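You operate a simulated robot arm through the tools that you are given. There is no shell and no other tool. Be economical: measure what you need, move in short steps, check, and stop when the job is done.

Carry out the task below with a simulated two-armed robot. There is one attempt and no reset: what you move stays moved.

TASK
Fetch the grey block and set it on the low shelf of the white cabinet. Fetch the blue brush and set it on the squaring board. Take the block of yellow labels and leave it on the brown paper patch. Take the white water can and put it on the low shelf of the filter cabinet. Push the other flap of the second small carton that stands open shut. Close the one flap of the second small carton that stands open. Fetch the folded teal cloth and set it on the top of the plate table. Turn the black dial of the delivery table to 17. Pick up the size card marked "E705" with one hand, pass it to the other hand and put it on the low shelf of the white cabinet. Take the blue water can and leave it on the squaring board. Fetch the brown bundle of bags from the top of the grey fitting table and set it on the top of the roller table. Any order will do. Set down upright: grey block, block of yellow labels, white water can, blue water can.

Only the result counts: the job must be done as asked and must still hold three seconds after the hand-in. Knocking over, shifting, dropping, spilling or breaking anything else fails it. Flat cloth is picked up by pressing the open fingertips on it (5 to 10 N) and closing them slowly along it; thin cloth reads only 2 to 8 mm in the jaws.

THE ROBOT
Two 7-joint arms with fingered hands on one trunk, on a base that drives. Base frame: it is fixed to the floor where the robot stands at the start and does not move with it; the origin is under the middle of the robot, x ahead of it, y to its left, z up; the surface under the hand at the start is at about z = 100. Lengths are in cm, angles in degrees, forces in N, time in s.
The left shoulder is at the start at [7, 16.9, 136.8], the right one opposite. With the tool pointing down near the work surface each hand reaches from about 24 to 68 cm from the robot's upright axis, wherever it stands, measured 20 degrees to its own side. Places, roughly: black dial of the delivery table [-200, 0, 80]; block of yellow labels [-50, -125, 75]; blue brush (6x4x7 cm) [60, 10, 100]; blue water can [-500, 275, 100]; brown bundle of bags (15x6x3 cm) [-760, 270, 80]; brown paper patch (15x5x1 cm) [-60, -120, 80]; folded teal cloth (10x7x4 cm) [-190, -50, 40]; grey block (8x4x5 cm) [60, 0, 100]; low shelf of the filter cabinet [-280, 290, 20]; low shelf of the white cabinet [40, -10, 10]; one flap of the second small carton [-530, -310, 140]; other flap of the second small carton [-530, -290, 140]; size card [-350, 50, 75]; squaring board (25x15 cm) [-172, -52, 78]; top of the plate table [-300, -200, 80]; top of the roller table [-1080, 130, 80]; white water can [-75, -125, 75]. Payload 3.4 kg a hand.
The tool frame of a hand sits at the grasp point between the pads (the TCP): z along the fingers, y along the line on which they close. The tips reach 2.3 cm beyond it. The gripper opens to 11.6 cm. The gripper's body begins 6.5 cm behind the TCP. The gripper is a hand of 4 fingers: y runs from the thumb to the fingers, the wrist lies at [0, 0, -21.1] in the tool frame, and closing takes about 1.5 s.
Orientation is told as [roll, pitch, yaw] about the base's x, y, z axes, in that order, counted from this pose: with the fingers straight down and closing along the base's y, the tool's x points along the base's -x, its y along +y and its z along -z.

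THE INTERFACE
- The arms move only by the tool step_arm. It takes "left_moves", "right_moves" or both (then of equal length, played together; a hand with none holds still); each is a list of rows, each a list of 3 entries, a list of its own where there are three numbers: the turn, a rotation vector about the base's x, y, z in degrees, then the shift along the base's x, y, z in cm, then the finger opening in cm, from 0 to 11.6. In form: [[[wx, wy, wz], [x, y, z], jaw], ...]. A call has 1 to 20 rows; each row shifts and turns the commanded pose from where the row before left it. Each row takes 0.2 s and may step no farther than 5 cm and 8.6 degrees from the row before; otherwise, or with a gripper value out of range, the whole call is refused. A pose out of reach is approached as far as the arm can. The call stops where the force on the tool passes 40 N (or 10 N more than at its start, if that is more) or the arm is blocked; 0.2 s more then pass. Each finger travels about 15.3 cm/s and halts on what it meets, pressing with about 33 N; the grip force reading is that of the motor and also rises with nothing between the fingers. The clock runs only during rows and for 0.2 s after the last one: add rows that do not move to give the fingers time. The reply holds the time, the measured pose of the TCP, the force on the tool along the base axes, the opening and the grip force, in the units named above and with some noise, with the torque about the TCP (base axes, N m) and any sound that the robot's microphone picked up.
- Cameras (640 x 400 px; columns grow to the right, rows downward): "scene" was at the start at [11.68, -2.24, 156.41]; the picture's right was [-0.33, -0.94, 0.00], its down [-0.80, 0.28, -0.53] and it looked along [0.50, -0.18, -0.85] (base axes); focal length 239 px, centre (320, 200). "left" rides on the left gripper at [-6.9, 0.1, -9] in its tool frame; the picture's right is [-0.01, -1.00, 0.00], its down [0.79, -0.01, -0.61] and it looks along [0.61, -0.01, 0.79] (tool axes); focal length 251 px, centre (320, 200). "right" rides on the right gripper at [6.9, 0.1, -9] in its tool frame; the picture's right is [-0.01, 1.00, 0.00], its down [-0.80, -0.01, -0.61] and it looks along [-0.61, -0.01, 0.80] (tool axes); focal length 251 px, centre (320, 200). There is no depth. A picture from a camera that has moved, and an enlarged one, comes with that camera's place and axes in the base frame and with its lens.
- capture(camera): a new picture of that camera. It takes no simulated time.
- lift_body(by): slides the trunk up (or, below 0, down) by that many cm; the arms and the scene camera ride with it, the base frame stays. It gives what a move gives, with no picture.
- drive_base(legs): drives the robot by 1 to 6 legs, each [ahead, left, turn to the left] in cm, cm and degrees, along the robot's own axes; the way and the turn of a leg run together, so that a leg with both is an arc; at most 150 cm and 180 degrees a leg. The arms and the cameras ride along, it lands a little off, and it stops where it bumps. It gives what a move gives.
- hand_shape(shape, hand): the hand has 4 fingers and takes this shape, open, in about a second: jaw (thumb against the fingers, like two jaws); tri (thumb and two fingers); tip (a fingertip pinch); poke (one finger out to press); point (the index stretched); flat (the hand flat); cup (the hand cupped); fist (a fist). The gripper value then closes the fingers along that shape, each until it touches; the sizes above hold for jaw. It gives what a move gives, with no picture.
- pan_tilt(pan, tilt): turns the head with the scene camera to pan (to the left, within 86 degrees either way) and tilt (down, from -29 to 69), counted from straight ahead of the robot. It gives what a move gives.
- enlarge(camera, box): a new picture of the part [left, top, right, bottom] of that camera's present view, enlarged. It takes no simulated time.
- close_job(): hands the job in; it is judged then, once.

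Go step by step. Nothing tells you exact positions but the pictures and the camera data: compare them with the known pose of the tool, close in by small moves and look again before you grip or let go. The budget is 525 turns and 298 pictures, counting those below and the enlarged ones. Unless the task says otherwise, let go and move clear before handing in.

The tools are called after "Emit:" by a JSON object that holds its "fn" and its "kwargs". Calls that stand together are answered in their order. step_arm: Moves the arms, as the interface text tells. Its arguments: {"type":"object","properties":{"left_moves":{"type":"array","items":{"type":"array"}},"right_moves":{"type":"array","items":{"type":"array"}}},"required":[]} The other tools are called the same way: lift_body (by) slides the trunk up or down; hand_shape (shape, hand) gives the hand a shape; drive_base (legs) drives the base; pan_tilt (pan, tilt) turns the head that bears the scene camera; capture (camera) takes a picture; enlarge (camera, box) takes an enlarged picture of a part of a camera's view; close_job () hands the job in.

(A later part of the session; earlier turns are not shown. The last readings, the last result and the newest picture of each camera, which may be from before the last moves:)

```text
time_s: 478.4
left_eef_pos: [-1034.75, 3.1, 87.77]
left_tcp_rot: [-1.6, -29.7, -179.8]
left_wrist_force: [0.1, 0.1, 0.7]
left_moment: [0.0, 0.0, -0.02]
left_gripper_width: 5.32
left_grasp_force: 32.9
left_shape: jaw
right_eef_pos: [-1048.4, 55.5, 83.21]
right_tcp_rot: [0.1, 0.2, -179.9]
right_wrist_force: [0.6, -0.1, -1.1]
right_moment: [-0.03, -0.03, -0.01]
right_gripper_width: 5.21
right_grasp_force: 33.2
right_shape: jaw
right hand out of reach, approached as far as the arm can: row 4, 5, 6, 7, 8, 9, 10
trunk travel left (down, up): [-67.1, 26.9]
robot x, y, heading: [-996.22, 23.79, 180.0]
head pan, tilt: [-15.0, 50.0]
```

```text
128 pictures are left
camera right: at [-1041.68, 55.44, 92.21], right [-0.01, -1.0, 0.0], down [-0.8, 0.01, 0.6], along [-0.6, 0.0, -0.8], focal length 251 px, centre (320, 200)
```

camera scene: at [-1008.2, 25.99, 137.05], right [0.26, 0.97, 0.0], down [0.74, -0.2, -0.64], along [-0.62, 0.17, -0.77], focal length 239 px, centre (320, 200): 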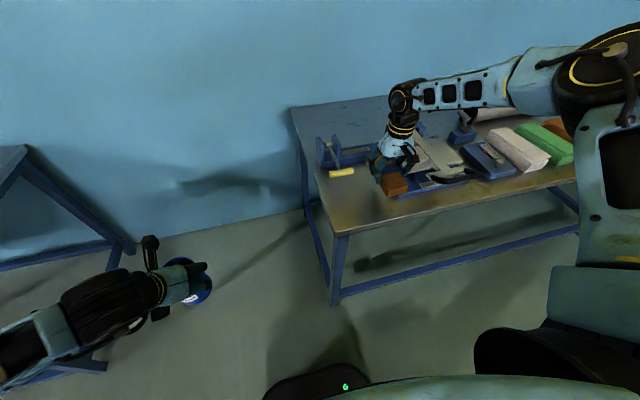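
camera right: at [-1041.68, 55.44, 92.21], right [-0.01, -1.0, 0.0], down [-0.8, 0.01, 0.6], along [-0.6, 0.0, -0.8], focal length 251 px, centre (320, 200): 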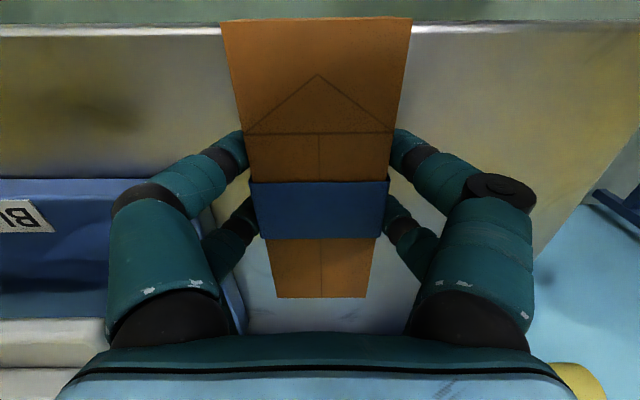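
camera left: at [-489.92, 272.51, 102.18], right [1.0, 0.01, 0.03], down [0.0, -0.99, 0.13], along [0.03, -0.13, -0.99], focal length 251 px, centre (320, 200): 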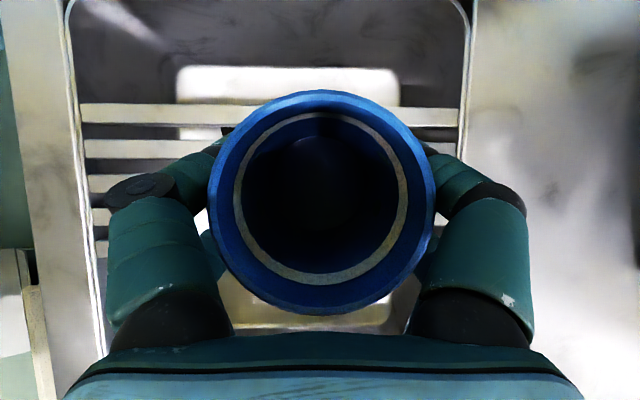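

Slightly pulled back; drive the base 4 cm ahead and lower with the trunk.

Emit:
{"fn": "drive_base", "kwargs": {"legs": [[4.5, 0, 0]]}}

Emit:
{"fn": "lift_body", "kwargs": {"by": -0.8}}

Emit:
{"fn": "lift_body", "kwargs": {"by": -0.8}}

Emit:
{"fn": "lift_body", "kwargs": {"by": -0.8}}

Emit:
{"fn": "capture", "kwargs": {"camera": "right"}}

```text
time_s: 479.3
left_eef_pos: [-1039.15, 3.26, 87.88]
left_tcp_rot: [-1.7, -29.9, -179.8]
left_wrist_force: [0.3, -0.1, -1.5]
left_moment: [0.02, -0.02, -0.01]
left_gripper_width: 5.3
left_grasp_force: 33.0
left_shape: jaw
right_eef_pos: [-1052.89, 55.56, 83.08]
right_tcp_rot: [0.1, 0.2, -179.8]
right_wrist_force: [2.0, 1.6, 5.9]
right_moment: [0.07, -0.11, -0.04]
right_gripper_width: 5.25
right_grasp_force: 32.8
right_shape: jaw
trunk travel left (down, up): [-67.1, 26.9]
robot x, y, heading: [-1000.58, 23.8, 179.8]
head pan, tilt: [-15.0, 50.0]
```

```text
time_s: 479.8
left_eef_pos: [-1038.86, 3.22, 87.07]
left_tcp_rot: [-1.7, -30.0, -179.8]
left_wrist_force: [-0.2, 0.3, -1.2]
left_moment: [-0.01, 0.0, 0.01]
left_gripper_width: 5.31
left_grasp_force: 33.2
left_shape: jaw
right_eef_pos: [-1053.05, 55.36, 83.01]
right_tcp_rot: [0.0, -0.7, -179.9]
right_wrist_force: [5.8, 1.1, 19.4]
right_moment: [0.18, -0.25, 0.04]
right_gripper_width: 5.31
right_grasp_force: 33.1
right_shape: jaw
trunk travel left (down, up): [-66.3, 27.7]
robot x, y, heading: [-1000.61, 23.76, 180.0]
head pan, tilt: [-15.0, 50.0]
stopped: the force on the tool passed its limit at 41 N (the readings are from after the stop); the commanded pose is now the measured one
```

```text
time_s: 480.2
left_eef_pos: [-1038.77, 3.2, 86.75]
left_tcp_rot: [-1.7, -30.1, -179.8]
left_wrist_force: [0.6, 0.0, -1.2]
left_moment: [0.01, -0.01, -0.01]
left_gripper_width: 5.26
left_grasp_force: 33.4
left_shape: jaw
right_eef_pos: [-1053.18, 55.42, 83.07]
right_tcp_rot: [0.1, -1.1, -180.0]
right_wrist_force: [5.7, -0.4, 26.1]
right_moment: [0.12, -0.38, 0.1]
right_gripper_width: 5.28
right_grasp_force: 33.4
right_shape: jaw
trunk travel left (down, up): [-66.0, 28.0]
robot x, y, heading: [-1000.5, 23.82, 180.2]
head pan, tilt: [-15.0, 50.0]
stopped: the force on the tool passed its limit at 45 N (the readings are from after the stop); the commanded pose is now the measured one
```

```text
time_s: 480.6
left_eef_pos: [-1038.71, 3.21, 86.5]
left_tcp_rot: [-1.8, -30.0, -179.8]
left_wrist_force: [-0.1, -0.3, -1.5]
left_moment: [0.0, 0.03, -0.02]
left_gripper_width: 5.28
left_grasp_force: 32.7
left_shape: jaw
right_eef_pos: [-1053.28, 55.32, 83.1]
right_tcp_rot: [0.1, -1.4, 180.0]
right_wrist_force: [5.2, -0.3, 24.2]
right_moment: [0.07, -0.38, -0.06]
right_gripper_width: 5.3
right_grasp_force: 33.2
right_shape: jaw
trunk travel left (down, up): [-65.8, 28.2]
robot x, y, heading: [-1000.51, 23.82, 180.1]
head pan, tilt: [-15.0, 50.0]
stopped: the force on the tool passed its limit at 44 N (the readings are from after the stop); the commanded pose is now the measured one
```

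```text
127 pictures are left
camera right: at [-1046.4, 55.4, 91.88], right [-0.01, -1.0, 0.0], down [-0.78, 0.01, 0.63], along [-0.63, 0.01, -0.78], focal length 251 px, centre (320, 200)
```

right: 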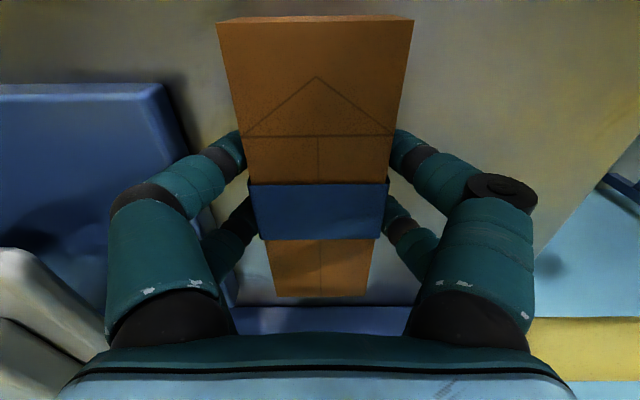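

On the table. Release and rise.

Emit:
{"fn": "step_arm", "kwargs": {"right_moves": [[[0, 0, 0], [0, 0, 0.3], 4.5], [[0, 0, 0], [0, 0, 0], 6], [[0, 0, 0], [0, 0, 0], 7.5], [[0, 0, 0], [0, 0, 0], 8], [[0, 0, 0], [0, 0, 0], 8], [[0, 0, 0], [0, 0, 3], 8], [[0, 0, 0], [0, 0, 4], 8], [[0, 0, 0], [0, 0, 4], 8]]}}

Emit:
{"fn": "capture", "kwargs": {"camera": "right"}}

```text
time_s: 482.4
left_eef_pos: [-1038.98, 3.29, 86.56]
left_tcp_rot: [-1.6, -30.0, -180.0]
left_wrist_force: [-0.3, 0.1, -0.2]
left_moment: [0.0, 0.01, 0.01]
left_gripper_width: 5.3
left_grasp_force: 33.4
left_shape: jaw
right_eef_pos: [-1053.46, 55.57, 94.18]
right_tcp_rot: [0.1, -1.1, -180.1]
right_wrist_force: [-0.6, -0.3, 0.1]
right_moment: [-0.02, 0.01, -0.04]
right_gripper_width: 7.96
right_grasp_force: 0.1
right_shape: jaw
trunk travel left (down, up): [-65.8, 28.2]
robot x, y, heading: [-999.87, 23.95, 179.7]
head pan, tilt: [-15.0, 50.0]
```

```text
126 pictures are left
camera right: at [-1046.61, 55.5, 102.93], right [-0.01, -1.0, 0.0], down [-0.78, 0.01, 0.62], along [-0.62, 0.0, -0.78], focal length 251 px, centre (320, 200)
```

right: 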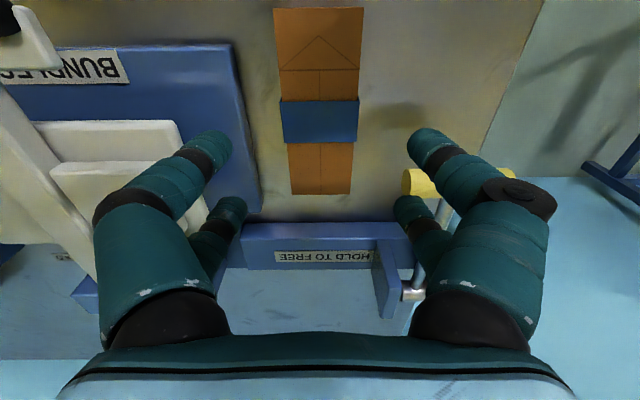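

Bundle is placed. Raise, back off, turn around and look back along the room for the way to the cartons.

Emit:
{"fn": "lift_body", "kwargs": {"by": 28}}

Emit:
{"fn": "drive_base", "kwargs": {"legs": [[-70, 0, 0], [0, 0, 160]]}}

Emit:
{"fn": "pan_tilt", "kwargs": {"pan": -20, "tilt": 18}}

Emit:
{"fn": "capture", "kwargs": {"camera": "scene"}}

```text
time_s: 485.2
left_eef_pos: [-1039.12, 3.34, 114.33]
left_tcp_rot: [-1.7, -29.8, -179.9]
left_wrist_force: [0.4, -0.2, -0.8]
left_moment: [0.0, -0.01, -0.04]
left_gripper_width: 5.28
left_grasp_force: 33.0
left_shape: jaw
right_eef_pos: [-1053.5, 55.51, 122.04]
right_tcp_rot: [0.1, -1.0, -180.0]
right_wrist_force: [0.0, 0.4, -0.2]
right_moment: [0.02, -0.03, 0.04]
right_gripper_width: 7.97
right_grasp_force: 0.2
right_shape: jaw
trunk travel left (down, up): [-93.8, 0.2]
robot x, y, heading: [-999.74, 24.0, 180.1]
head pan, tilt: [-15.0, 50.0]
```

```text
time_s: 495.6
left_eef_pos: [-887.46, 30.56, 114.45]
left_tcp_rot: [-1.7, -29.7, -18.8]
left_wrist_force: [-0.2, -0.3, -0.1]
left_moment: [-0.01, -0.02, 0.0]
left_gripper_width: 5.29
left_grasp_force: 32.9
left_shape: jaw
right_eef_pos: [-890.68, -23.38, 122.01]
right_tcp_rot: [0.1, -1.0, -18.9]
right_wrist_force: [0.4, -1.3, -0.8]
right_moment: [-0.01, 0.02, 0.02]
right_gripper_width: 7.97
right_grasp_force: 0.2
right_shape: jaw
trunk travel left (down, up): [-93.8, 0.2]
robot x, y, heading: [-931.19, 23.96, -18.8]
head pan, tilt: [-15.0, 50.0]
```

```text
time_s: 496.6
left_eef_pos: [-887.53, 30.66, 114.5]
left_tcp_rot: [-1.6, -29.8, -18.8]
left_wrist_force: [-0.5, -0.1, -0.9]
left_moment: [0.01, -0.01, 0.04]
left_gripper_width: 5.26
left_grasp_force: 32.9
left_shape: jaw
right_eef_pos: [-890.66, -23.44, 122.02]
right_tcp_rot: [0.2, -1.0, -18.9]
right_wrist_force: [0.1, -0.6, 0.0]
right_moment: [0.01, 0.0, -0.01]
right_gripper_width: 7.95
right_grasp_force: 0.1
right_shape: jaw
trunk travel left (down, up): [-93.8, 0.2]
robot x, y, heading: [-930.8, 23.51, -19.1]
head pan, tilt: [-20.0, 18.0]
```

```text
125 pictures are left
camera scene: at [-918.58, 16.33, 168.61], right [-0.63, -0.78, 0.0], down [-0.24, 0.2, -0.95], along [0.74, -0.6, -0.31], focal length 239 px, centre (320, 200)
```

scene: 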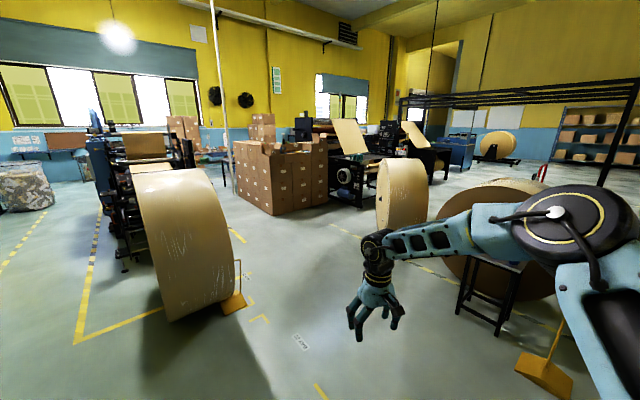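

Emit:
{"fn": "enlarge", "kwargs": {"camera": "scene", "box": [220, 90, 460, 240]}}

```text
2.67 times, centred on (340, 165) of scene
camera zoom: at [-918.58, 16.33, 168.61], right [-0.63, -0.78, 0.0], down [-0.24, 0.2, -0.95], along [0.74, -0.6, -0.31], focal length 637 px, centre (267, 293)
```

zoom: 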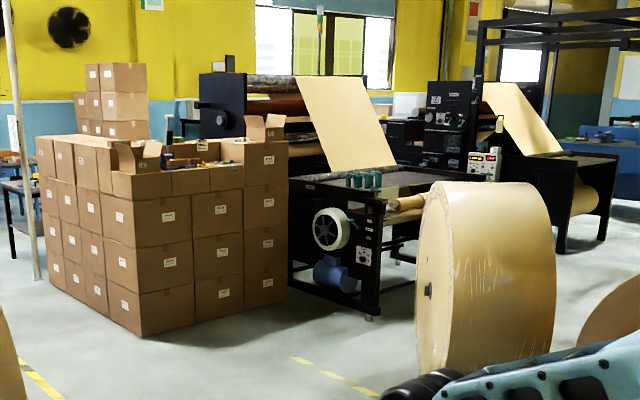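

The open small cartons stand on the carton stack (near corner ≈[-535, -310]). With my free right hand I can reach the flaps; I drive between the reels toward it.

Emit:
{"fn": "drive_base", "kwargs": {"legs": [[0, 0, -20], [140, 0, 0], [140, 0, 0], [60, 0, 0], [0, 0, 39]]}}

Emit:
{"fn": "pan_tilt", "kwargs": {"pan": -25, "tilt": 20}}

Emit:
{"fn": "capture", "kwargs": {"camera": "scene"}}

```text
time_s: 516.0
left_eef_pos: [-629.85, -170.95, 114.39]
left_tcp_rot: [-1.6, -29.8, 0.3]
left_wrist_force: [0.3, 0.9, -0.3]
left_moment: [-0.01, -0.02, 0.03]
left_gripper_width: 5.26
left_grasp_force: 32.8
left_shape: jaw
right_eef_pos: [-615.3, -223.15, 122.05]
right_tcp_rot: [0.1, -1.1, 0.1]
right_wrist_force: [-1.4, -0.2, 0.4]
right_moment: [0.0, 0.01, -0.04]
right_gripper_width: 7.96
right_grasp_force: 0.1
right_shape: jaw
trunk travel left (down, up): [-93.8, 0.2]
robot x, y, heading: [-668.33, -191.64, -0.0]
head pan, tilt: [-20.0, 18.0]
```

```text
time_s: 516.7
left_eef_pos: [-629.8, -170.79, 114.38]
left_tcp_rot: [-1.7, -29.8, 0.3]
left_wrist_force: [-0.8, 0.0, -1.3]
left_moment: [0.0, 0.0, 0.0]
left_gripper_width: 5.27
left_grasp_force: 33.0
left_shape: jaw
right_eef_pos: [-615.18, -223.16, 121.99]
right_tcp_rot: [0.1, -1.1, 0.2]
right_wrist_force: [0.6, 0.2, -0.2]
right_moment: [-0.04, 0.02, 0.02]
right_gripper_width: 7.94
right_grasp_force: 0.1
right_shape: jaw
trunk travel left (down, up): [-93.8, 0.2]
robot x, y, heading: [-668.44, -191.17, -0.1]
head pan, tilt: [-25.0, 20.0]
```

```text
123 pictures are left
camera scene: at [-654.78, -195.5, 168.29], right [-0.42, -0.91, 0.0], down [-0.31, 0.14, -0.94], along [0.85, -0.4, -0.34], focal length 239 px, centre (320, 200)
```

scene: 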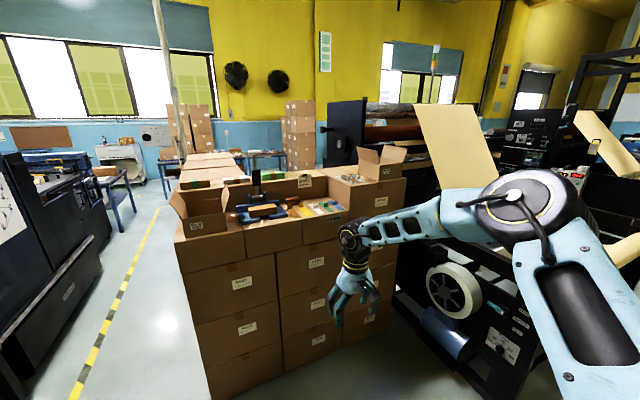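

Emit:
{"fn": "enlarge", "kwargs": {"camera": "scene", "box": [150, 130, 430, 300]}}

```text
2.29 times, centred on (290, 215) of scene
camera zoom: at [-654.78, -195.5, 168.29], right [-0.42, -0.91, 0.0], down [-0.31, 0.14, -0.94], along [0.85, -0.4, -0.34], focal length 546 px, centre (389, 166)
```

zoom: 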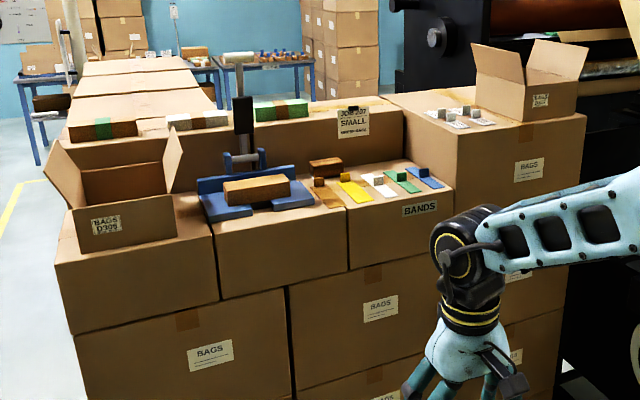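

The second small carton is the right one on the stack (flaps up). I tilt the right hand to point forward with fingers closed as a pushing blade, raise it, and pull the left hand (can) back.

Emit:
{"fn": "step_arm", "kwargs": {"right_moves": [[[0, -8.5, 0], [-2, 0, 3], 5], [[0, -8.5, 0], [-2, 0, 3], 3], [[0, -8.5, 0], [-2, 0, 3], 1], [[0, -8.5, 0], [-2, 0, 3], 0], [[0, -8.5, 0], [-2, 0, 3], 0], [[0, -8.5, 0], [-2, 0, 3], 0], [[0, -8.5, 0], [0, 0, 3], 0], [[0, -8.5, 0], [0, 0, 3], 0], [[0, -8.5, 0], [0, 0, 3], 0], [[0, -8.5, 0], [0, 0, 3], 0], [[0, 0, 0], [0, 0, 0], 0]], "left_moves": [[[0, 0, 0], [-2, 0, 1], 4], [[0, 0, 0], [-2, 0, 1], 4], [[0, 0, 0], [-2, 0, 1], 4], [[0, 0, 0], [-2, 0, 1], 4], [[0, 0, 0], [-2, 0, 1], 4], [[0, 0, 0], [-2, 0, 1], 4], [[0, 0, 0], [-2, 0, 0], 4], [[0, 0, 0], [0, 0, 0], 4], [[0, 0, 0], [0, 0, 0], 4], [[0, 0, 0], [0, 0, 0], 4], [[0, 0, 0], [0, 0, 0], 4]]}}

Emit:
{"fn": "capture", "kwargs": {"camera": "scene"}}

```text
time_s: 519.1
left_eef_pos: [-630.32, -171.3, 113.68]
left_tcp_rot: [-1.6, -29.9, 0.4]
left_wrist_force: [0.7, 0.5, -0.9]
left_moment: [0.0, -0.01, -0.03]
left_gripper_width: 5.24
left_grasp_force: 33.4
left_shape: jaw
left hand out of reach, approached as far as the arm can: row 1, 2, 3, 4, 5, 6, 7
right_eef_pos: [-623.39, -224.75, 154.64]
right_tcp_rot: [-4.3, -86.1, 4.3]
right_wrist_force: [-0.3, -0.4, 0.3]
right_moment: [0.04, -0.02, -0.02]
right_gripper_width: 0.0
right_grasp_force: 32.6
right_shape: jaw
right hand out of reach, approached as far as the arm can: row 6, 7, 8, 9, 10
trunk travel left (down, up): [-93.8, 0.2]
robot x, y, heading: [-668.3, -191.7, 0.0]
head pan, tilt: [-25.0, 20.0]
```

```text
121 pictures are left
camera scene: at [-654.79, -195.21, 168.3], right [-0.42, -0.91, 0.0], down [-0.31, 0.14, -0.94], along [0.85, -0.4, -0.34], focal length 239 px, centre (320, 200)
```

scene: 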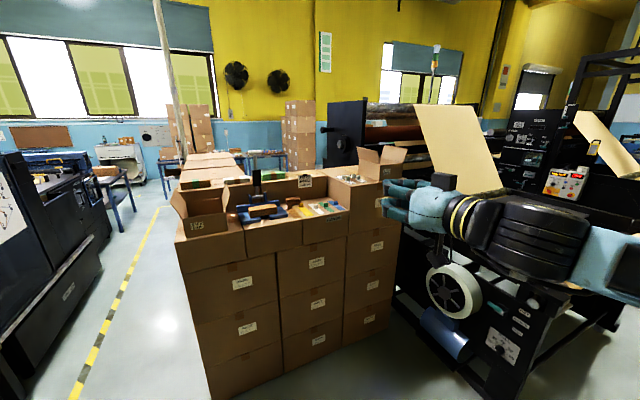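

Emit:
{"fn": "drive_base", "kwargs": {"legs": [[0, -68, 0], [53, 0, 0]]}}

Emit:
{"fn": "pan_tilt", "kwargs": {"pan": -25, "tilt": 20}}

Emit:
{"fn": "capture", "kwargs": {"camera": "scene"}}

```text
time_s: 525.5
left_eef_pos: [-577.59, -239.02, 113.87]
left_tcp_rot: [-1.6, -29.9, 0.3]
left_wrist_force: [0.4, 0.4, -1.3]
left_moment: [-0.01, 0.03, -0.04]
left_gripper_width: 5.25
left_grasp_force: 32.7
left_shape: jaw
right_eef_pos: [-570.47, -292.9, 154.55]
right_tcp_rot: [-2.5, -86.1, 2.7]
right_wrist_force: [0.1, -0.7, 0.0]
right_moment: [0.02, -0.02, 0.03]
right_gripper_width: 0.01
right_grasp_force: 32.8
right_shape: jaw
trunk travel left (down, up): [-93.8, 0.2]
robot x, y, heading: [-615.65, -259.46, -0.0]
head pan, tilt: [-25.0, 20.0]
```

```text
time_s: 526.1
left_eef_pos: [-577.57, -239.18, 113.91]
left_tcp_rot: [-1.6, -29.8, 0.3]
left_wrist_force: [-1.0, 0.3, -1.6]
left_moment: [0.01, 0.01, 0.01]
left_gripper_width: 5.24
left_grasp_force: 32.6
left_shape: jaw
right_eef_pos: [-570.34, -292.81, 154.46]
right_tcp_rot: [-2.6, -86.0, 2.8]
right_wrist_force: [-0.4, 0.2, -0.1]
right_moment: [0.0, 0.01, -0.02]
right_gripper_width: 0.0
right_grasp_force: 32.9
right_shape: jaw
trunk travel left (down, up): [-93.8, 0.2]
robot x, y, heading: [-615.59, -259.31, 0.1]
head pan, tilt: [-25.0, 20.0]
```

```text
120 pictures are left
camera scene: at [-601.96, -263.25, 168.3], right [-0.42, -0.91, 0.0], down [-0.31, 0.14, -0.94], along [0.85, -0.4, -0.34], focal length 239 px, centre (320, 200)
```

scene: 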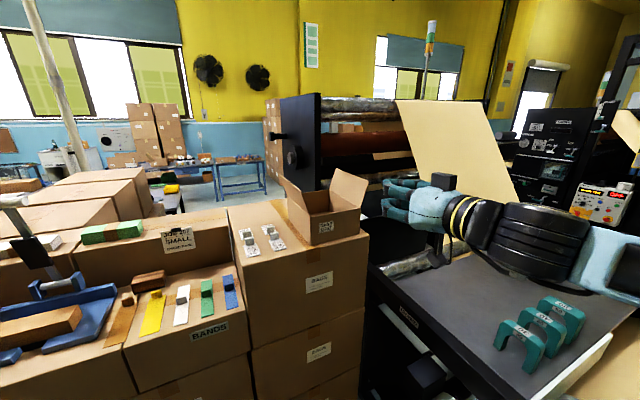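

The carton: body top z≈139, y -288…-307, x -541…-518; the left flap stands out to y≈-281, z≈152. I bring the hand outside the left flap first.

Emit:
{"fn": "step_arm", "kwargs": {"right_moves": [[[0, 0, 0], [0, 4, 0], 0], [[0, 0, 0], [0, 4, 0], 0], [[0, 0, 0], [0, 4, 0], 0], [[0, 0, 0], [0, 4, 0], 0], [[0, 0, 0], [0, 4, 0], 0], [[0, 0, 0], [4, 0, 0], 0], [[0, 0, 0], [4, 0, 0], 0], [[0, 0, 0], [4, 0, 0], 0], [[0, 0, 0], [4, 0, 0], 0], [[0, 0, 0], [0, 0, 0], 0]]}}

Emit:
{"fn": "capture", "kwargs": {"camera": "scene"}}

```text
time_s: 528.3
left_eef_pos: [-577.32, -239.1, 113.85]
left_tcp_rot: [-1.6, -29.9, 0.2]
left_wrist_force: [-0.1, -0.3, -0.9]
left_moment: [-0.01, -0.01, -0.01]
left_gripper_width: 5.23
left_grasp_force: 32.5
left_shape: jaw
right_eef_pos: [-552.61, -273.31, 155.93]
right_tcp_rot: [-2.6, -86.0, 2.9]
right_wrist_force: [-0.3, -0.3, -0.4]
right_moment: [-0.02, -0.03, 0.02]
right_gripper_width: 0.01
right_grasp_force: 32.9
right_shape: jaw
right hand out of reach, approached as far as the arm can: row 1, 2
trunk travel left (down, up): [-93.8, 0.2]
robot x, y, heading: [-615.47, -259.56, 0.1]
head pan, tilt: [-25.0, 20.0]
```

```text
119 pictures are left
camera scene: at [-601.85, -263.29, 168.29], right [-0.42, -0.91, 0.0], down [-0.31, 0.14, -0.94], along [0.85, -0.4, -0.34], focal length 239 px, centre (320, 200)
```

scene: 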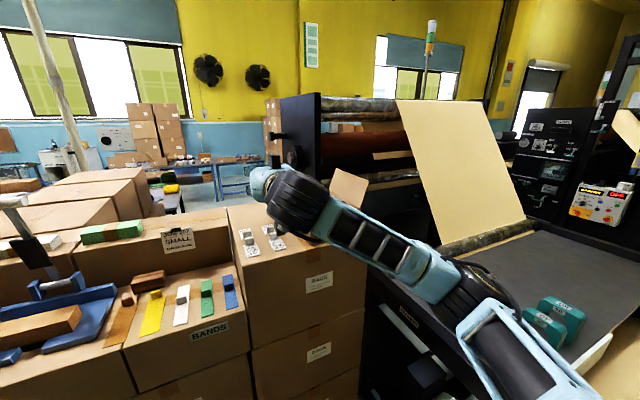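

Emit:
{"fn": "drive_base", "kwargs": {"legs": [[6, 0, 0]]}}

Emit:
{"fn": "step_arm", "kwargs": {"right_moves": [[[0, 0, 0], [4, 0, -1], 0], [[0, 0, 0], [4, 0, -1], 0], [[0, 0, 0], [4, 0, -1], 0], [[0, 0, 0], [4, 0, -1], 0], [[0, 0, 0], [2, 0, 0], 0], [[0, 0, 0], [0, 0, 0], 0]]}}

Emit:
{"fn": "capture", "kwargs": {"camera": "scene"}}

Emit:
{"fn": "capture", "kwargs": {"camera": "right"}}

```text
time_s: 529.3
left_eef_pos: [-572.4, -239.16, 114.18]
left_tcp_rot: [-1.7, -30.3, 0.4]
left_wrist_force: [-0.7, -0.1, 0.4]
left_moment: [0.0, -0.02, 0.0]
left_gripper_width: 5.25
left_grasp_force: 32.9
left_shape: jaw
right_eef_pos: [-547.99, -273.21, 156.43]
right_tcp_rot: [-3.2, -86.4, 3.2]
right_wrist_force: [-0.3, 0.0, 0.4]
right_moment: [-0.02, 0.02, 0.01]
right_gripper_width: 0.0
right_grasp_force: 33.2
right_shape: jaw
trunk travel left (down, up): [-93.8, 0.2]
robot x, y, heading: [-609.76, -259.53, 0.2]
head pan, tilt: [-25.0, 20.0]
```

```text
time_s: 530.7
left_eef_pos: [-571.63, -239.17, 113.8]
left_tcp_rot: [-1.6, -29.9, 0.3]
left_wrist_force: [0.0, 0.9, -0.3]
left_moment: [0.0, -0.02, 0.0]
left_gripper_width: 5.25
left_grasp_force: 32.5
left_shape: jaw
right_eef_pos: [-528.58, -273.27, 151.94]
right_tcp_rot: [-2.5, -86.1, 2.8]
right_wrist_force: [-1.0, 0.3, 0.7]
right_moment: [-0.05, 0.0, -0.01]
right_gripper_width: 0.0
right_grasp_force: 33.2
right_shape: jaw
trunk travel left (down, up): [-93.8, 0.2]
robot x, y, heading: [-609.49, -259.56, 0.1]
head pan, tilt: [-25.0, 20.0]
```

```text
118 pictures are left
camera scene: at [-596.03, -263.27, 168.3], right [-0.42, -0.91, 0.0], down [-0.31, 0.14, -0.94], along [0.85, -0.4, -0.34], focal length 239 px, centre (320, 200)
```

scene: 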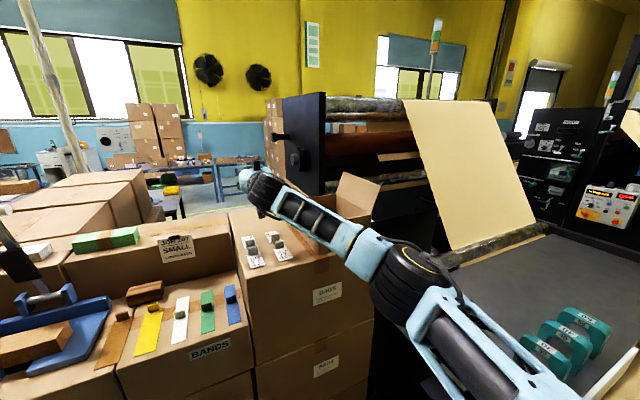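

```text
117 pictures are left
camera right: at [-538.25, -273.28, 145.66], right [0.0, 1.0, 0.01], down [-0.55, -0.01, 0.83], along [0.83, 0.0, 0.55], focal length 251 px, centre (320, 200)
```

right: 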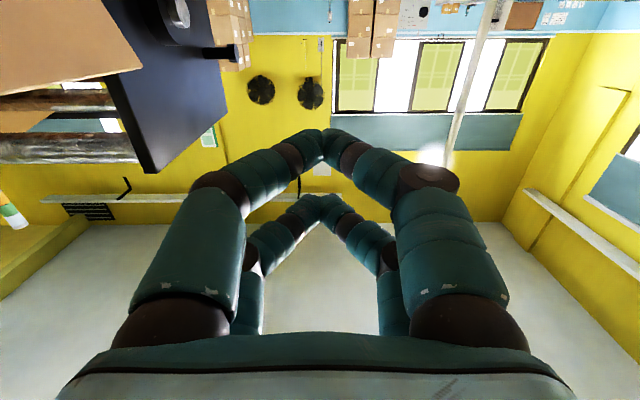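

I tilt the fingers downward-forward (about 55°), then sweep over the left flap: sideways first, then down.

Emit:
{"fn": "step_arm", "kwargs": {"right_moves": [[[0, 7.5, 0], [-1, 0, -1], 0], [[0, 7.5, 0], [-1, 0, -1], 0], [[0, 7.5, 0], [-1, 0, -1], 0], [[0, 7.5, 0], [-1, 0, -1], 0], [[0, 0, 0], [0, -3, 0], 0], [[0, 0, 0], [0, -3, 0], 0], [[0, 0, 0], [0, -3, 0], 0], [[0, 0, 0], [0, -3, 0], 0], [[0, 0, 0], [0, 0, 0], 0]]}}

Emit:
{"fn": "capture", "kwargs": {"camera": "scene"}}

```text
time_s: 532.7
left_eef_pos: [-571.45, -239.14, 113.72]
left_tcp_rot: [-1.6, -29.7, 0.3]
left_wrist_force: [0.6, -0.7, 0.6]
left_moment: [0.0, 0.01, 0.03]
left_gripper_width: 5.26
left_grasp_force: 32.5
left_shape: jaw
right_eef_pos: [-532.62, -285.31, 147.72]
right_tcp_rot: [-0.2, -55.9, 0.3]
right_wrist_force: [1.0, -0.4, -1.4]
right_moment: [-0.03, 0.0, -0.01]
right_gripper_width: 0.0
right_grasp_force: 33.3
right_shape: jaw
trunk travel left (down, up): [-93.8, 0.2]
robot x, y, heading: [-609.33, -259.36, 0.1]
head pan, tilt: [-25.0, 20.0]
```

```text
116 pictures are left
camera scene: at [-595.85, -263.27, 168.29], right [-0.42, -0.91, 0.0], down [-0.31, 0.14, -0.94], along [0.85, -0.4, -0.34], focal length 239 px, centre (320, 200)
```

scene: 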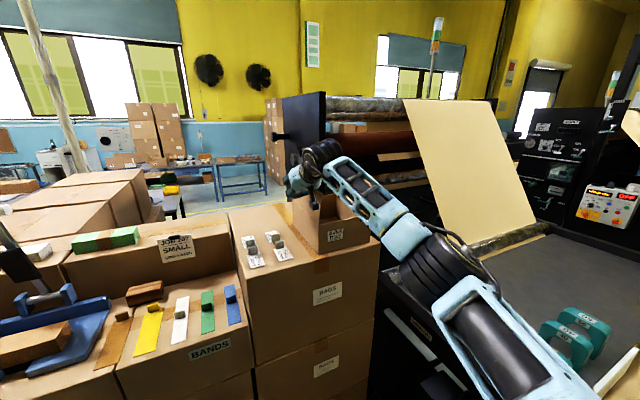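

Emit:
{"fn": "step_arm", "kwargs": {"right_moves": [[[0, 0, 0], [0, -3, 0], 0], [[0, 0, 0], [0, -3, -0.5], 0], [[0, 0, 0], [0, -2, -1.5], 0], [[0, 0, 0], [0, -1.5, -1.5], 0], [[0, 0, 0], [0, -1, -1.5], 0], [[0, 0, 0], [0, 0, 0], 0]]}}

Emit:
{"fn": "capture", "kwargs": {"camera": "scene"}}

Emit:
{"fn": "capture", "kwargs": {"camera": "right"}}

```text
time_s: 534.1
left_eef_pos: [-571.46, -239.23, 113.85]
left_tcp_rot: [-1.7, -29.7, 0.3]
left_wrist_force: [0.3, -0.4, 0.1]
left_moment: [0.02, -0.02, 0.0]
left_gripper_width: 5.25
left_grasp_force: 32.9
left_shape: jaw
right_eef_pos: [-532.68, -295.5, 142.79]
right_tcp_rot: [-0.1, -56.0, 0.4]
right_wrist_force: [-0.9, -0.4, -0.8]
right_moment: [0.0, 0.01, 0.0]
right_gripper_width: 0.0
right_grasp_force: 32.6
right_shape: jaw
trunk travel left (down, up): [-93.8, 0.2]
robot x, y, heading: [-609.22, -259.43, 0.2]
head pan, tilt: [-25.0, 20.0]
```

```text
115 pictures are left
camera scene: at [-595.85, -263.2, 168.29], right [-0.42, -0.91, 0.0], down [-0.31, 0.14, -0.94], along [0.85, -0.4, -0.34], focal length 239 px, centre (320, 200)
```

scene: 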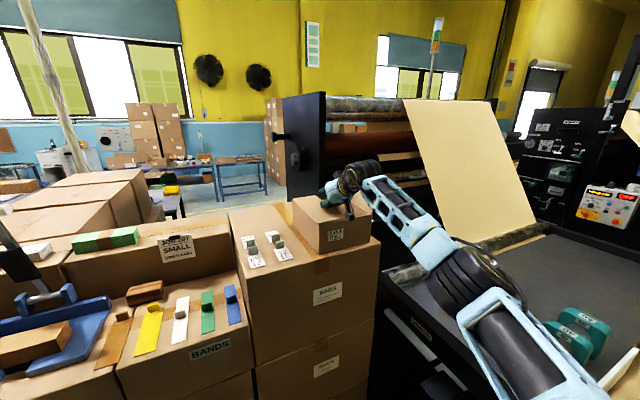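

```text
114 pictures are left
camera right: at [-544.05, -295.66, 142.19], right [0.0, 1.0, 0.01], down [-0.06, -0.01, 1.0], along [1.0, 0.0, 0.06], focal length 251 px, centre (320, 200)
```

right: 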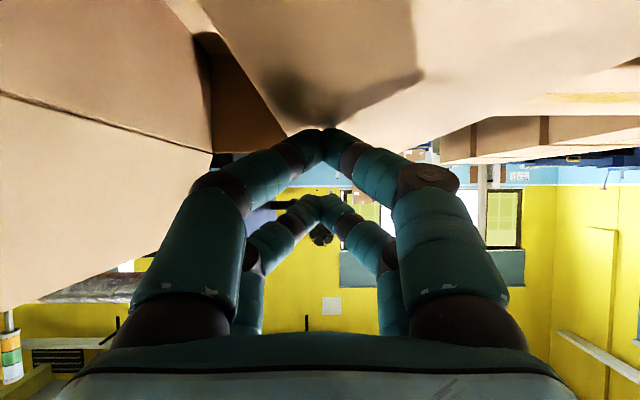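

The left flap is folded over. Press it down a bit further and then lift off to see if it stays.

Emit:
{"fn": "step_arm", "kwargs": {"right_moves": [[[0, 0, 0], [0, -0.5, -0.7], 0], [[0, 0, 0], [0, -0.5, -0.7], 0], [[0, 0, 0], [0, 0, -0.5], 0], [[0, 0, 0], [0, 0, 0], 0], [[0, 0, 0], [0, 0, 0], 0], [[0, 0, 0], [0, 0, 3], 0], [[0, 0, 0], [0, 0, 4], 0], [[0, 0, 0], [-3, 0, 4], 0], [[0, 0, 0], [-4, 0, 2], 0], [[0, 0, 0], [-4, 0, 0], 0], [[0, 0, 0], [-4, 0, 0], 0], [[0, 0, 0], [0, 0, 0], 0]]}}

Emit:
{"fn": "enlarge", "kwargs": {"camera": "scene", "box": [220, 130, 420, 280]}}

```text
time_s: 534.8
left_eef_pos: [-571.86, -238.95, 113.81]
left_tcp_rot: [-1.6, -30.0, 0.5]
left_wrist_force: [-0.2, -0.2, -1.0]
left_moment: [0.03, 0.0, 0.01]
left_gripper_width: 5.23
left_grasp_force: 32.9
left_shape: jaw
right_eef_pos: [-532.86, -296.1, 142.67]
right_tcp_rot: [0.3, -57.5, 0.3]
right_wrist_force: [-0.6, 7.5, 16.3]
right_moment: [0.38, -0.11, 0.09]
right_gripper_width: 0.01
right_grasp_force: 33.6
right_shape: jaw
trunk travel left (down, up): [-93.8, 0.2]
robot x, y, heading: [-609.56, -259.55, 0.1]
head pan, tilt: [-25.0, 20.0]
stopped in row 3 (right hand): the force on the tool passed its limit at 43 N (the readings are from after the stop); the commanded pose is now the measured one
```

```text
2.67 times, centred on (320, 205) of scene
camera zoom: at [-596.42, -262.93, 168.34], right [-0.42, -0.91, 0.0], down [-0.31, 0.14, -0.94], along [0.85, -0.39, -0.34], focal length 637 px, centre (320, 187)
```

zoom: 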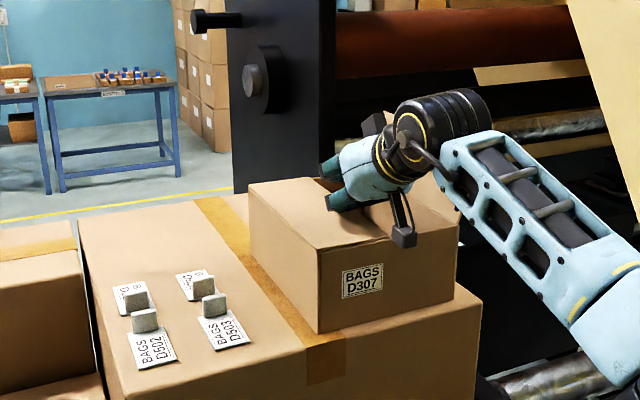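

Emit:
{"fn": "step_arm", "kwargs": {"right_moves": [[[0, 0, 0], [0, 0, 2], 0], [[0, 0, 0], [0, 0, 4], 0], [[0, 0, 0], [-2, 0, 4], 0], [[0, 0, 0], [-4, 0, 2], 0], [[0, 0, 0], [-4, 0, 1], 0], [[0, 0, 0], [-4, 0, 0], 0], [[0, 0, 0], [0, 0, 0], 0]]}}

Emit:
{"fn": "enlarge", "kwargs": {"camera": "scene", "box": [220, 130, 420, 280]}}

```text
time_s: 536.4
left_eef_pos: [-571.41, -238.99, 113.72]
left_tcp_rot: [-1.7, -29.7, 0.5]
left_wrist_force: [-1.5, -0.9, -0.4]
left_moment: [0.0, 0.02, 0.0]
left_gripper_width: 5.25
left_grasp_force: 33.1
left_shape: jaw
right_eef_pos: [-546.48, -296.41, 154.87]
right_tcp_rot: [0.2, -56.8, 0.3]
right_wrist_force: [-0.2, -0.6, 0.2]
right_moment: [0.0, -0.02, 0.0]
right_gripper_width: 0.01
right_grasp_force: 32.7
right_shape: jaw
trunk travel left (down, up): [-93.8, 0.2]
robot x, y, heading: [-609.73, -259.14, 0.5]
head pan, tilt: [-25.0, 20.0]
```

```text
2.67 times, centred on (320, 205) of scene
camera zoom: at [-595.79, -263.21, 168.29], right [-0.42, -0.91, 0.0], down [-0.31, 0.14, -0.94], along [0.85, -0.39, -0.34], focal length 637 px, centre (320, 187)
```

zoom: 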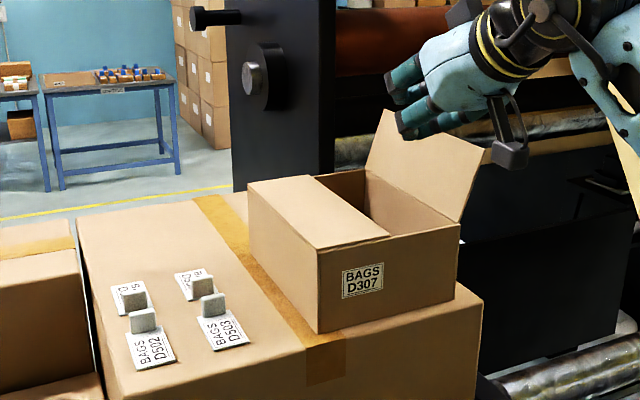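

The left flap stays shut. Now the right one: I shift the base right so the hand can come from its outer side (y≈-319).

Emit:
{"fn": "drive_base", "kwargs": {"legs": [[0, -20, 0]]}}

Emit:
{"fn": "step_arm", "kwargs": {"right_moves": [[[0, 0, 0], [0, -3, 0], 0], [[0, 0, 0], [0, -2, 0], 0], [[0, 0, 0], [4, 0, 0], 0], [[0, 0, 0], [4, 0, 0], 0], [[0, 0, 0], [3.5, 0, -2], 0], [[0, 0, 0], [2, 0, -3], 0], [[0, 0, 0], [0, 0, -2], 0], [[0, 0, 0], [0, 0, 0], 0]]}}

Emit:
{"fn": "capture", "kwargs": {"camera": "scene"}}

```text
time_s: 538.0
left_eef_pos: [-571.44, -258.33, 113.63]
left_tcp_rot: [-2.0, -29.7, 0.6]
left_wrist_force: [-0.2, -0.2, -1.3]
left_moment: [-0.01, 0.04, -0.03]
left_gripper_width: 5.26
left_grasp_force: 32.9
left_shape: jaw
right_eef_pos: [-546.32, -315.47, 155.03]
right_tcp_rot: [-0.3, -57.0, 0.7]
right_wrist_force: [0.2, 0.5, 0.2]
right_moment: [0.01, -0.03, -0.01]
right_gripper_width: 0.0
right_grasp_force: 33.2
right_shape: jaw
trunk travel left (down, up): [-93.8, 0.2]
robot x, y, heading: [-609.24, -279.36, 0.2]
head pan, tilt: [-25.0, 20.0]
```

```text
time_s: 539.8
left_eef_pos: [-571.44, -258.76, 113.88]
left_tcp_rot: [-1.6, -29.7, 0.5]
left_wrist_force: [0.2, -0.6, -1.4]
left_moment: [0.0, 0.01, 0.02]
left_gripper_width: 5.24
left_grasp_force: 33.4
left_shape: jaw
right_eef_pos: [-532.89, -321.17, 147.87]
right_tcp_rot: [0.2, -56.9, 0.4]
right_wrist_force: [-0.3, -0.9, 0.6]
right_moment: [-0.05, 0.01, -0.01]
right_gripper_width: 0.0
right_grasp_force: 32.4
right_shape: jaw
trunk travel left (down, up): [-93.8, 0.2]
robot x, y, heading: [-609.64, -279.04, 0.2]
head pan, tilt: [-25.0, 20.0]
```

```text
111 pictures are left
camera scene: at [-595.82, -283.03, 168.29], right [-0.42, -0.91, 0.0], down [-0.31, 0.14, -0.94], along [0.85, -0.39, -0.34], focal length 239 px, centre (320, 200)
```

scene: 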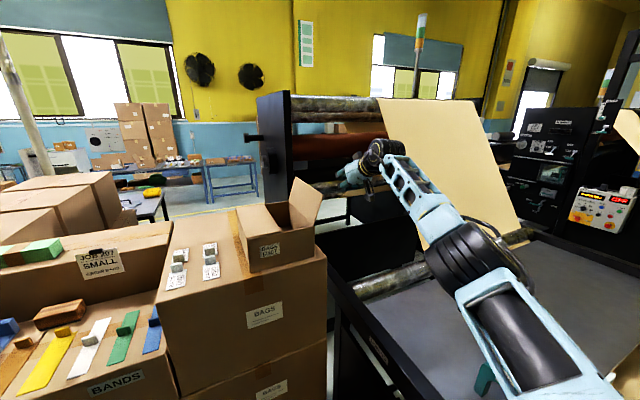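

Emit:
{"fn": "step_arm", "kwargs": {"right_moves": [[[0, 0, 0], [0, 0, -2], 0], [[0, 0, 0], [0, 3, 0], 0], [[0, 0, 0], [0, 3, 0], 0], [[0, 0, 0], [0, 3, 0], 0], [[0, 0, 0], [0, 3, 0], 0], [[0, 0, 0], [0, 3, 0], 0], [[0, 0, 0], [0, 2, 0], 0], [[0, 0, 0], [0, 2, -1], 0], [[0, 0, 0], [0, 1, -1.5], 0], [[0, 0, 0], [0, 0, 0], 0]]}}

Emit:
{"fn": "enlarge", "kwargs": {"camera": "scene", "box": [180, 130, 420, 280]}}

```text
time_s: 542.0
left_eef_pos: [-571.43, -258.82, 113.78]
left_tcp_rot: [-1.6, -29.8, 0.5]
left_wrist_force: [-0.2, 1.1, -0.5]
left_moment: [-0.04, -0.01, -0.04]
left_gripper_width: 5.25
left_grasp_force: 33.1
left_shape: jaw
right_eef_pos: [-532.86, -301.05, 143.44]
right_tcp_rot: [0.1, -56.9, 0.3]
right_wrist_force: [0.1, -0.7, -0.2]
right_moment: [0.0, -0.01, 0.03]
right_gripper_width: 0.0
right_grasp_force: 33.1
right_shape: jaw
trunk travel left (down, up): [-93.8, 0.2]
robot x, y, heading: [-609.46, -279.31, 0.4]
head pan, tilt: [-25.0, 20.0]
```

```text
2.67 times, centred on (300, 205) of scene
camera zoom: at [-595.77, -282.96, 168.29], right [-0.42, -0.91, 0.0], down [-0.31, 0.14, -0.94], along [0.85, -0.39, -0.34], focal length 637 px, centre (373, 187)
```

zoom: 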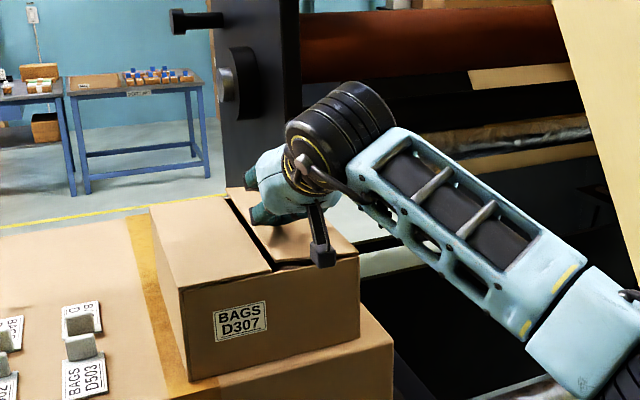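

Nearly shut; press down and lift off.

Emit:
{"fn": "step_arm", "kwargs": {"right_moves": [[[0, 0, 0], [0, 0.3, -0.6], 0], [[0, 0, 0], [0, 0.3, -0.6], 0], [[0, 0, 0], [0, 0, -0.6], 0], [[0, 0, 0], [0, 0, -0.6], 0], [[0, 0, 0], [0, 0, -0.5], 0], [[0, 0, 0], [0, 0, 0], 0]]}}

Emit:
{"fn": "enlarge", "kwargs": {"camera": "scene", "box": [180, 130, 420, 280]}}

```text
time_s: 542.9
left_eef_pos: [-571.84, -258.69, 113.86]
left_tcp_rot: [-1.7, -30.1, 0.5]
left_wrist_force: [0.1, -0.1, -0.4]
left_moment: [0.01, 0.02, 0.05]
left_gripper_width: 5.25
left_grasp_force: 32.8
left_shape: jaw
right_eef_pos: [-533.22, -300.23, 142.6]
right_tcp_rot: [0.5, -58.2, 0.4]
right_wrist_force: [-2.2, 0.1, 15.3]
right_moment: [0.06, -0.08, 0.04]
right_gripper_width: 0.02
right_grasp_force: 32.5
right_shape: jaw
trunk travel left (down, up): [-93.8, 0.2]
robot x, y, heading: [-609.43, -278.87, 0.1]
head pan, tilt: [-25.0, 20.0]
stopped in row 4 (right hand): the force on the tool passed its limit at 44 N (the readings are from after the stop); the commanded pose is now the measured one
```

```text
2.67 times, centred on (300, 205) of scene
camera zoom: at [-596.33, -282.86, 168.33], right [-0.42, -0.91, 0.0], down [-0.31, 0.14, -0.94], along [0.85, -0.39, -0.34], focal length 637 px, centre (373, 187)
```

zoom: 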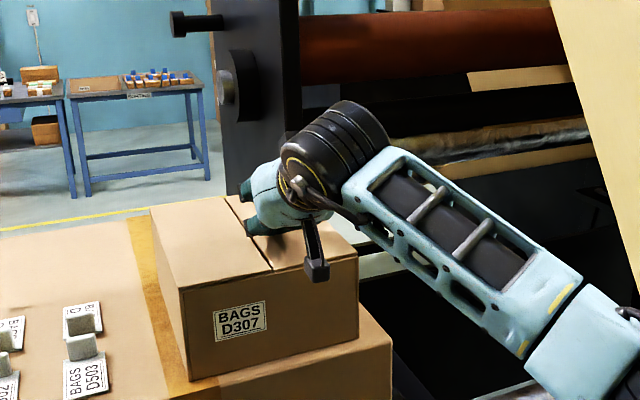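

Both flaps look flush. Lift off and verify.

Emit:
{"fn": "step_arm", "kwargs": {"right_moves": [[[0, 0, 0], [0, 0, 2], 0], [[0, 0, 0], [0, 0, 4], 0], [[0, 0, 0], [-2, 0, 4], 0], [[0, 0, 0], [-4, 0, 2], 0], [[0, 0, 0], [-4, 0, 0], 0], [[0, 0, 0], [-4, 0, 0], 0], [[0, 0, 0], [-4, 0, 0], 0], [[0, 0, 0], [0, 0, 0], 0]]}}

Emit:
{"fn": "enlarge", "kwargs": {"camera": "scene", "box": [180, 130, 420, 280]}}

```text
time_s: 544.7
left_eef_pos: [-571.39, -258.72, 113.78]
left_tcp_rot: [-1.6, -29.7, 0.4]
left_wrist_force: [0.3, 0.2, -1.2]
left_moment: [0.03, 0.02, 0.01]
left_gripper_width: 5.26
left_grasp_force: 33.3
left_shape: jaw
right_eef_pos: [-550.77, -300.58, 154.03]
right_tcp_rot: [0.4, -57.7, 0.4]
right_wrist_force: [-0.3, -0.1, 0.7]
right_moment: [-0.02, 0.0, 0.02]
right_gripper_width: 0.0
right_grasp_force: 32.8
right_shape: jaw
trunk travel left (down, up): [-93.8, 0.2]
robot x, y, heading: [-609.86, -279.04, 0.1]
head pan, tilt: [-25.0, 20.0]
```

```text
2.67 times, centred on (300, 205) of scene
camera zoom: at [-595.68, -282.98, 168.28], right [-0.42, -0.91, 0.0], down [-0.31, 0.14, -0.94], along [0.85, -0.39, -0.34], focal length 637 px, centre (373, 187)
```

zoom: 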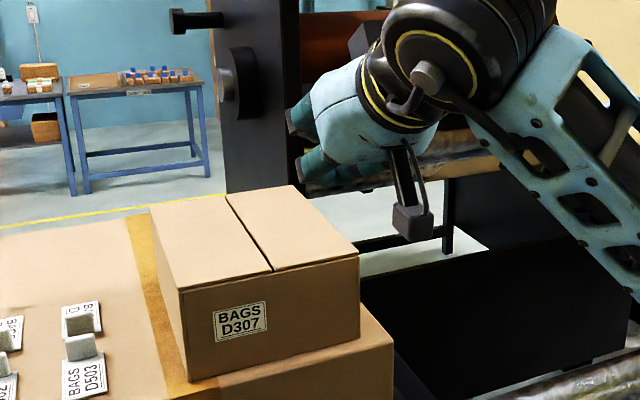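

Both flaps are shut and stay. Now the blue can to the squaring board. I restore the right hand, back out and take the aisle along y≈-118.

Emit:
{"fn": "step_arm", "kwargs": {"right_moves": [[[0, 8.3, 0], [-3, 1, -1], 3], [[0, 8.3, 0], [-3, 1, -2], 5], [[0, 8.3, 0], [-3, 1, -2], 7], [[0, 8.3, 0], [-3, 1, -3], 8], [[0, 8.3, 0], [-3, 1, -3], 8], [[0, 8.3, 0], [-3, 1, -3], 8], [[0, 8, 0], [-2, 1, -3], 8], [[0, 0, 0], [0, 0, -3], 8]]}}

Emit:
{"fn": "drive_base", "kwargs": {"legs": [[-60, 0, 0], [0, 145, 0]]}}

Emit:
{"fn": "pan_tilt", "kwargs": {"pan": 0, "tilt": 20}}

Emit:
{"fn": "capture", "kwargs": {"camera": "scene"}}

```text
time_s: 546.5
left_eef_pos: [-571.42, -258.93, 113.71]
left_tcp_rot: [-1.6, -29.6, 0.5]
left_wrist_force: [0.5, 0.4, -1.8]
left_moment: [0.0, 0.01, 0.0]
left_gripper_width: 5.27
left_grasp_force: 33.0
left_shape: jaw
right_eef_pos: [-570.66, -293.55, 133.91]
right_tcp_rot: [0.7, 0.2, 0.3]
right_wrist_force: [0.7, 1.1, 0.1]
right_moment: [0.06, -0.01, 0.01]
right_gripper_width: 7.96
right_grasp_force: 0.0
right_shape: jaw
trunk travel left (down, up): [-93.8, 0.2]
robot x, y, heading: [-609.55, -279.21, -0.0]
head pan, tilt: [-25.0, 20.0]
```

```text
time_s: 549.6
left_eef_pos: [-627.15, -257.82, 113.93]
left_tcp_rot: [-1.5, -29.9, 2.0]
left_wrist_force: [-0.7, 0.3, -1.0]
left_moment: [0.04, -0.01, 0.03]
left_gripper_width: 5.25
left_grasp_force: 33.1
left_shape: jaw
right_eef_pos: [-625.44, -292.38, 134.08]
right_tcp_rot: [0.9, -0.2, 1.8]
right_wrist_force: [-0.5, -1.1, -0.2]
right_moment: [0.01, 0.02, -0.01]
right_gripper_width: 7.98
right_grasp_force: 0.0
right_shape: jaw
trunk travel left (down, up): [-93.8, 0.2]
robot x, y, heading: [-664.63, -279.04, 2.1]
head pan, tilt: [-25.0, 20.0]
stopped in leg 1: the robot was blocked; the commanded pose is now the measured one
```

```text
time_s: 550.5
left_eef_pos: [-627.03, -257.26, 113.74]
left_tcp_rot: [-1.7, -29.8, 2.2]
left_wrist_force: [-0.5, 0.1, -0.6]
left_moment: [-0.04, 0.04, 0.03]
left_gripper_width: 5.25
left_grasp_force: 32.8
left_shape: jaw
right_eef_pos: [-625.13, -291.87, 133.99]
right_tcp_rot: [0.7, 0.2, 2.0]
right_wrist_force: [0.5, -0.1, 0.2]
right_moment: [-0.03, -0.03, 0.04]
right_gripper_width: 7.97
right_grasp_force: 0.0
right_shape: jaw
trunk travel left (down, up): [-93.8, 0.2]
robot x, y, heading: [-664.24, -279.05, 2.1]
head pan, tilt: [0.0, 20.0]
```

```text
107 pictures are left
camera scene: at [-649.76, -278.22, 168.29], right [0.03, -1.0, 0.0], down [-0.34, -0.01, -0.94], along [0.94, 0.03, -0.34], focal length 239 px, centre (320, 200)
```

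scene: 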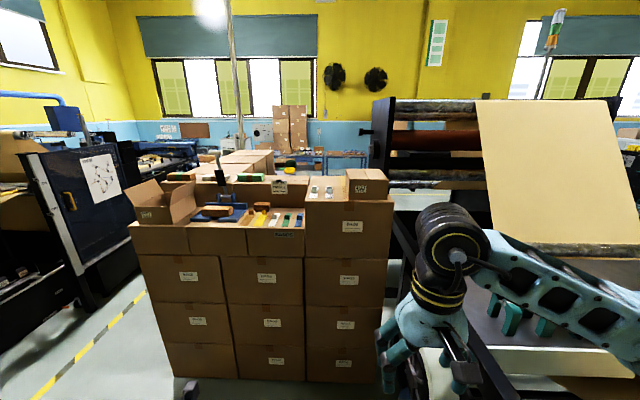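

Something behind (a reel) stopped me lightly; I move ahead a little, then sideways into the aisle and along it.

Emit:
{"fn": "drive_base", "kwargs": {"legs": [[8, 0, -2], [0, 140, 0], [0, 20, 0], [150, 0, 0]]}}

Emit:
{"fn": "capture", "kwargs": {"camera": "scene"}}

```text
time_s: 566.0
left_eef_pos: [-473.78, -94.8, 113.95]
left_tcp_rot: [-1.4, -29.9, 2.8]
left_wrist_force: [-0.1, 0.1, -1.0]
left_moment: [-0.02, -0.02, -0.02]
left_gripper_width: 5.22
left_grasp_force: 33.7
left_shape: jaw
right_eef_pos: [-471.61, -129.34, 134.28]
right_tcp_rot: [0.8, -0.5, 2.6]
right_wrist_force: [-0.1, 0.3, 0.1]
right_moment: [0.01, -0.03, 0.03]
right_gripper_width: 7.98
right_grasp_force: 0.0
right_shape: jaw
trunk travel left (down, up): [-93.8, 0.2]
robot x, y, heading: [-509.93, -116.56, 2.8]
head pan, tilt: [0.0, 20.0]
stopped in leg 4: the robot was blocked; the commanded pose is now the measured one
```

```text
106 pictures are left
camera scene: at [-496.63, -116.08, 168.42], right [0.05, -1.0, 0.0], down [-0.33, -0.01, -0.94], along [0.94, 0.05, -0.33], focal length 239 px, centre (320, 200)
```

scene: 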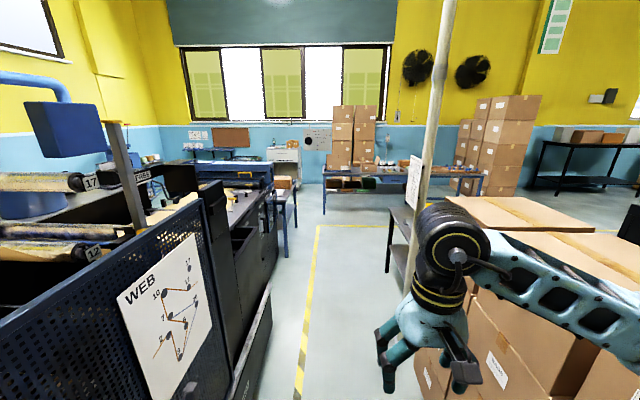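

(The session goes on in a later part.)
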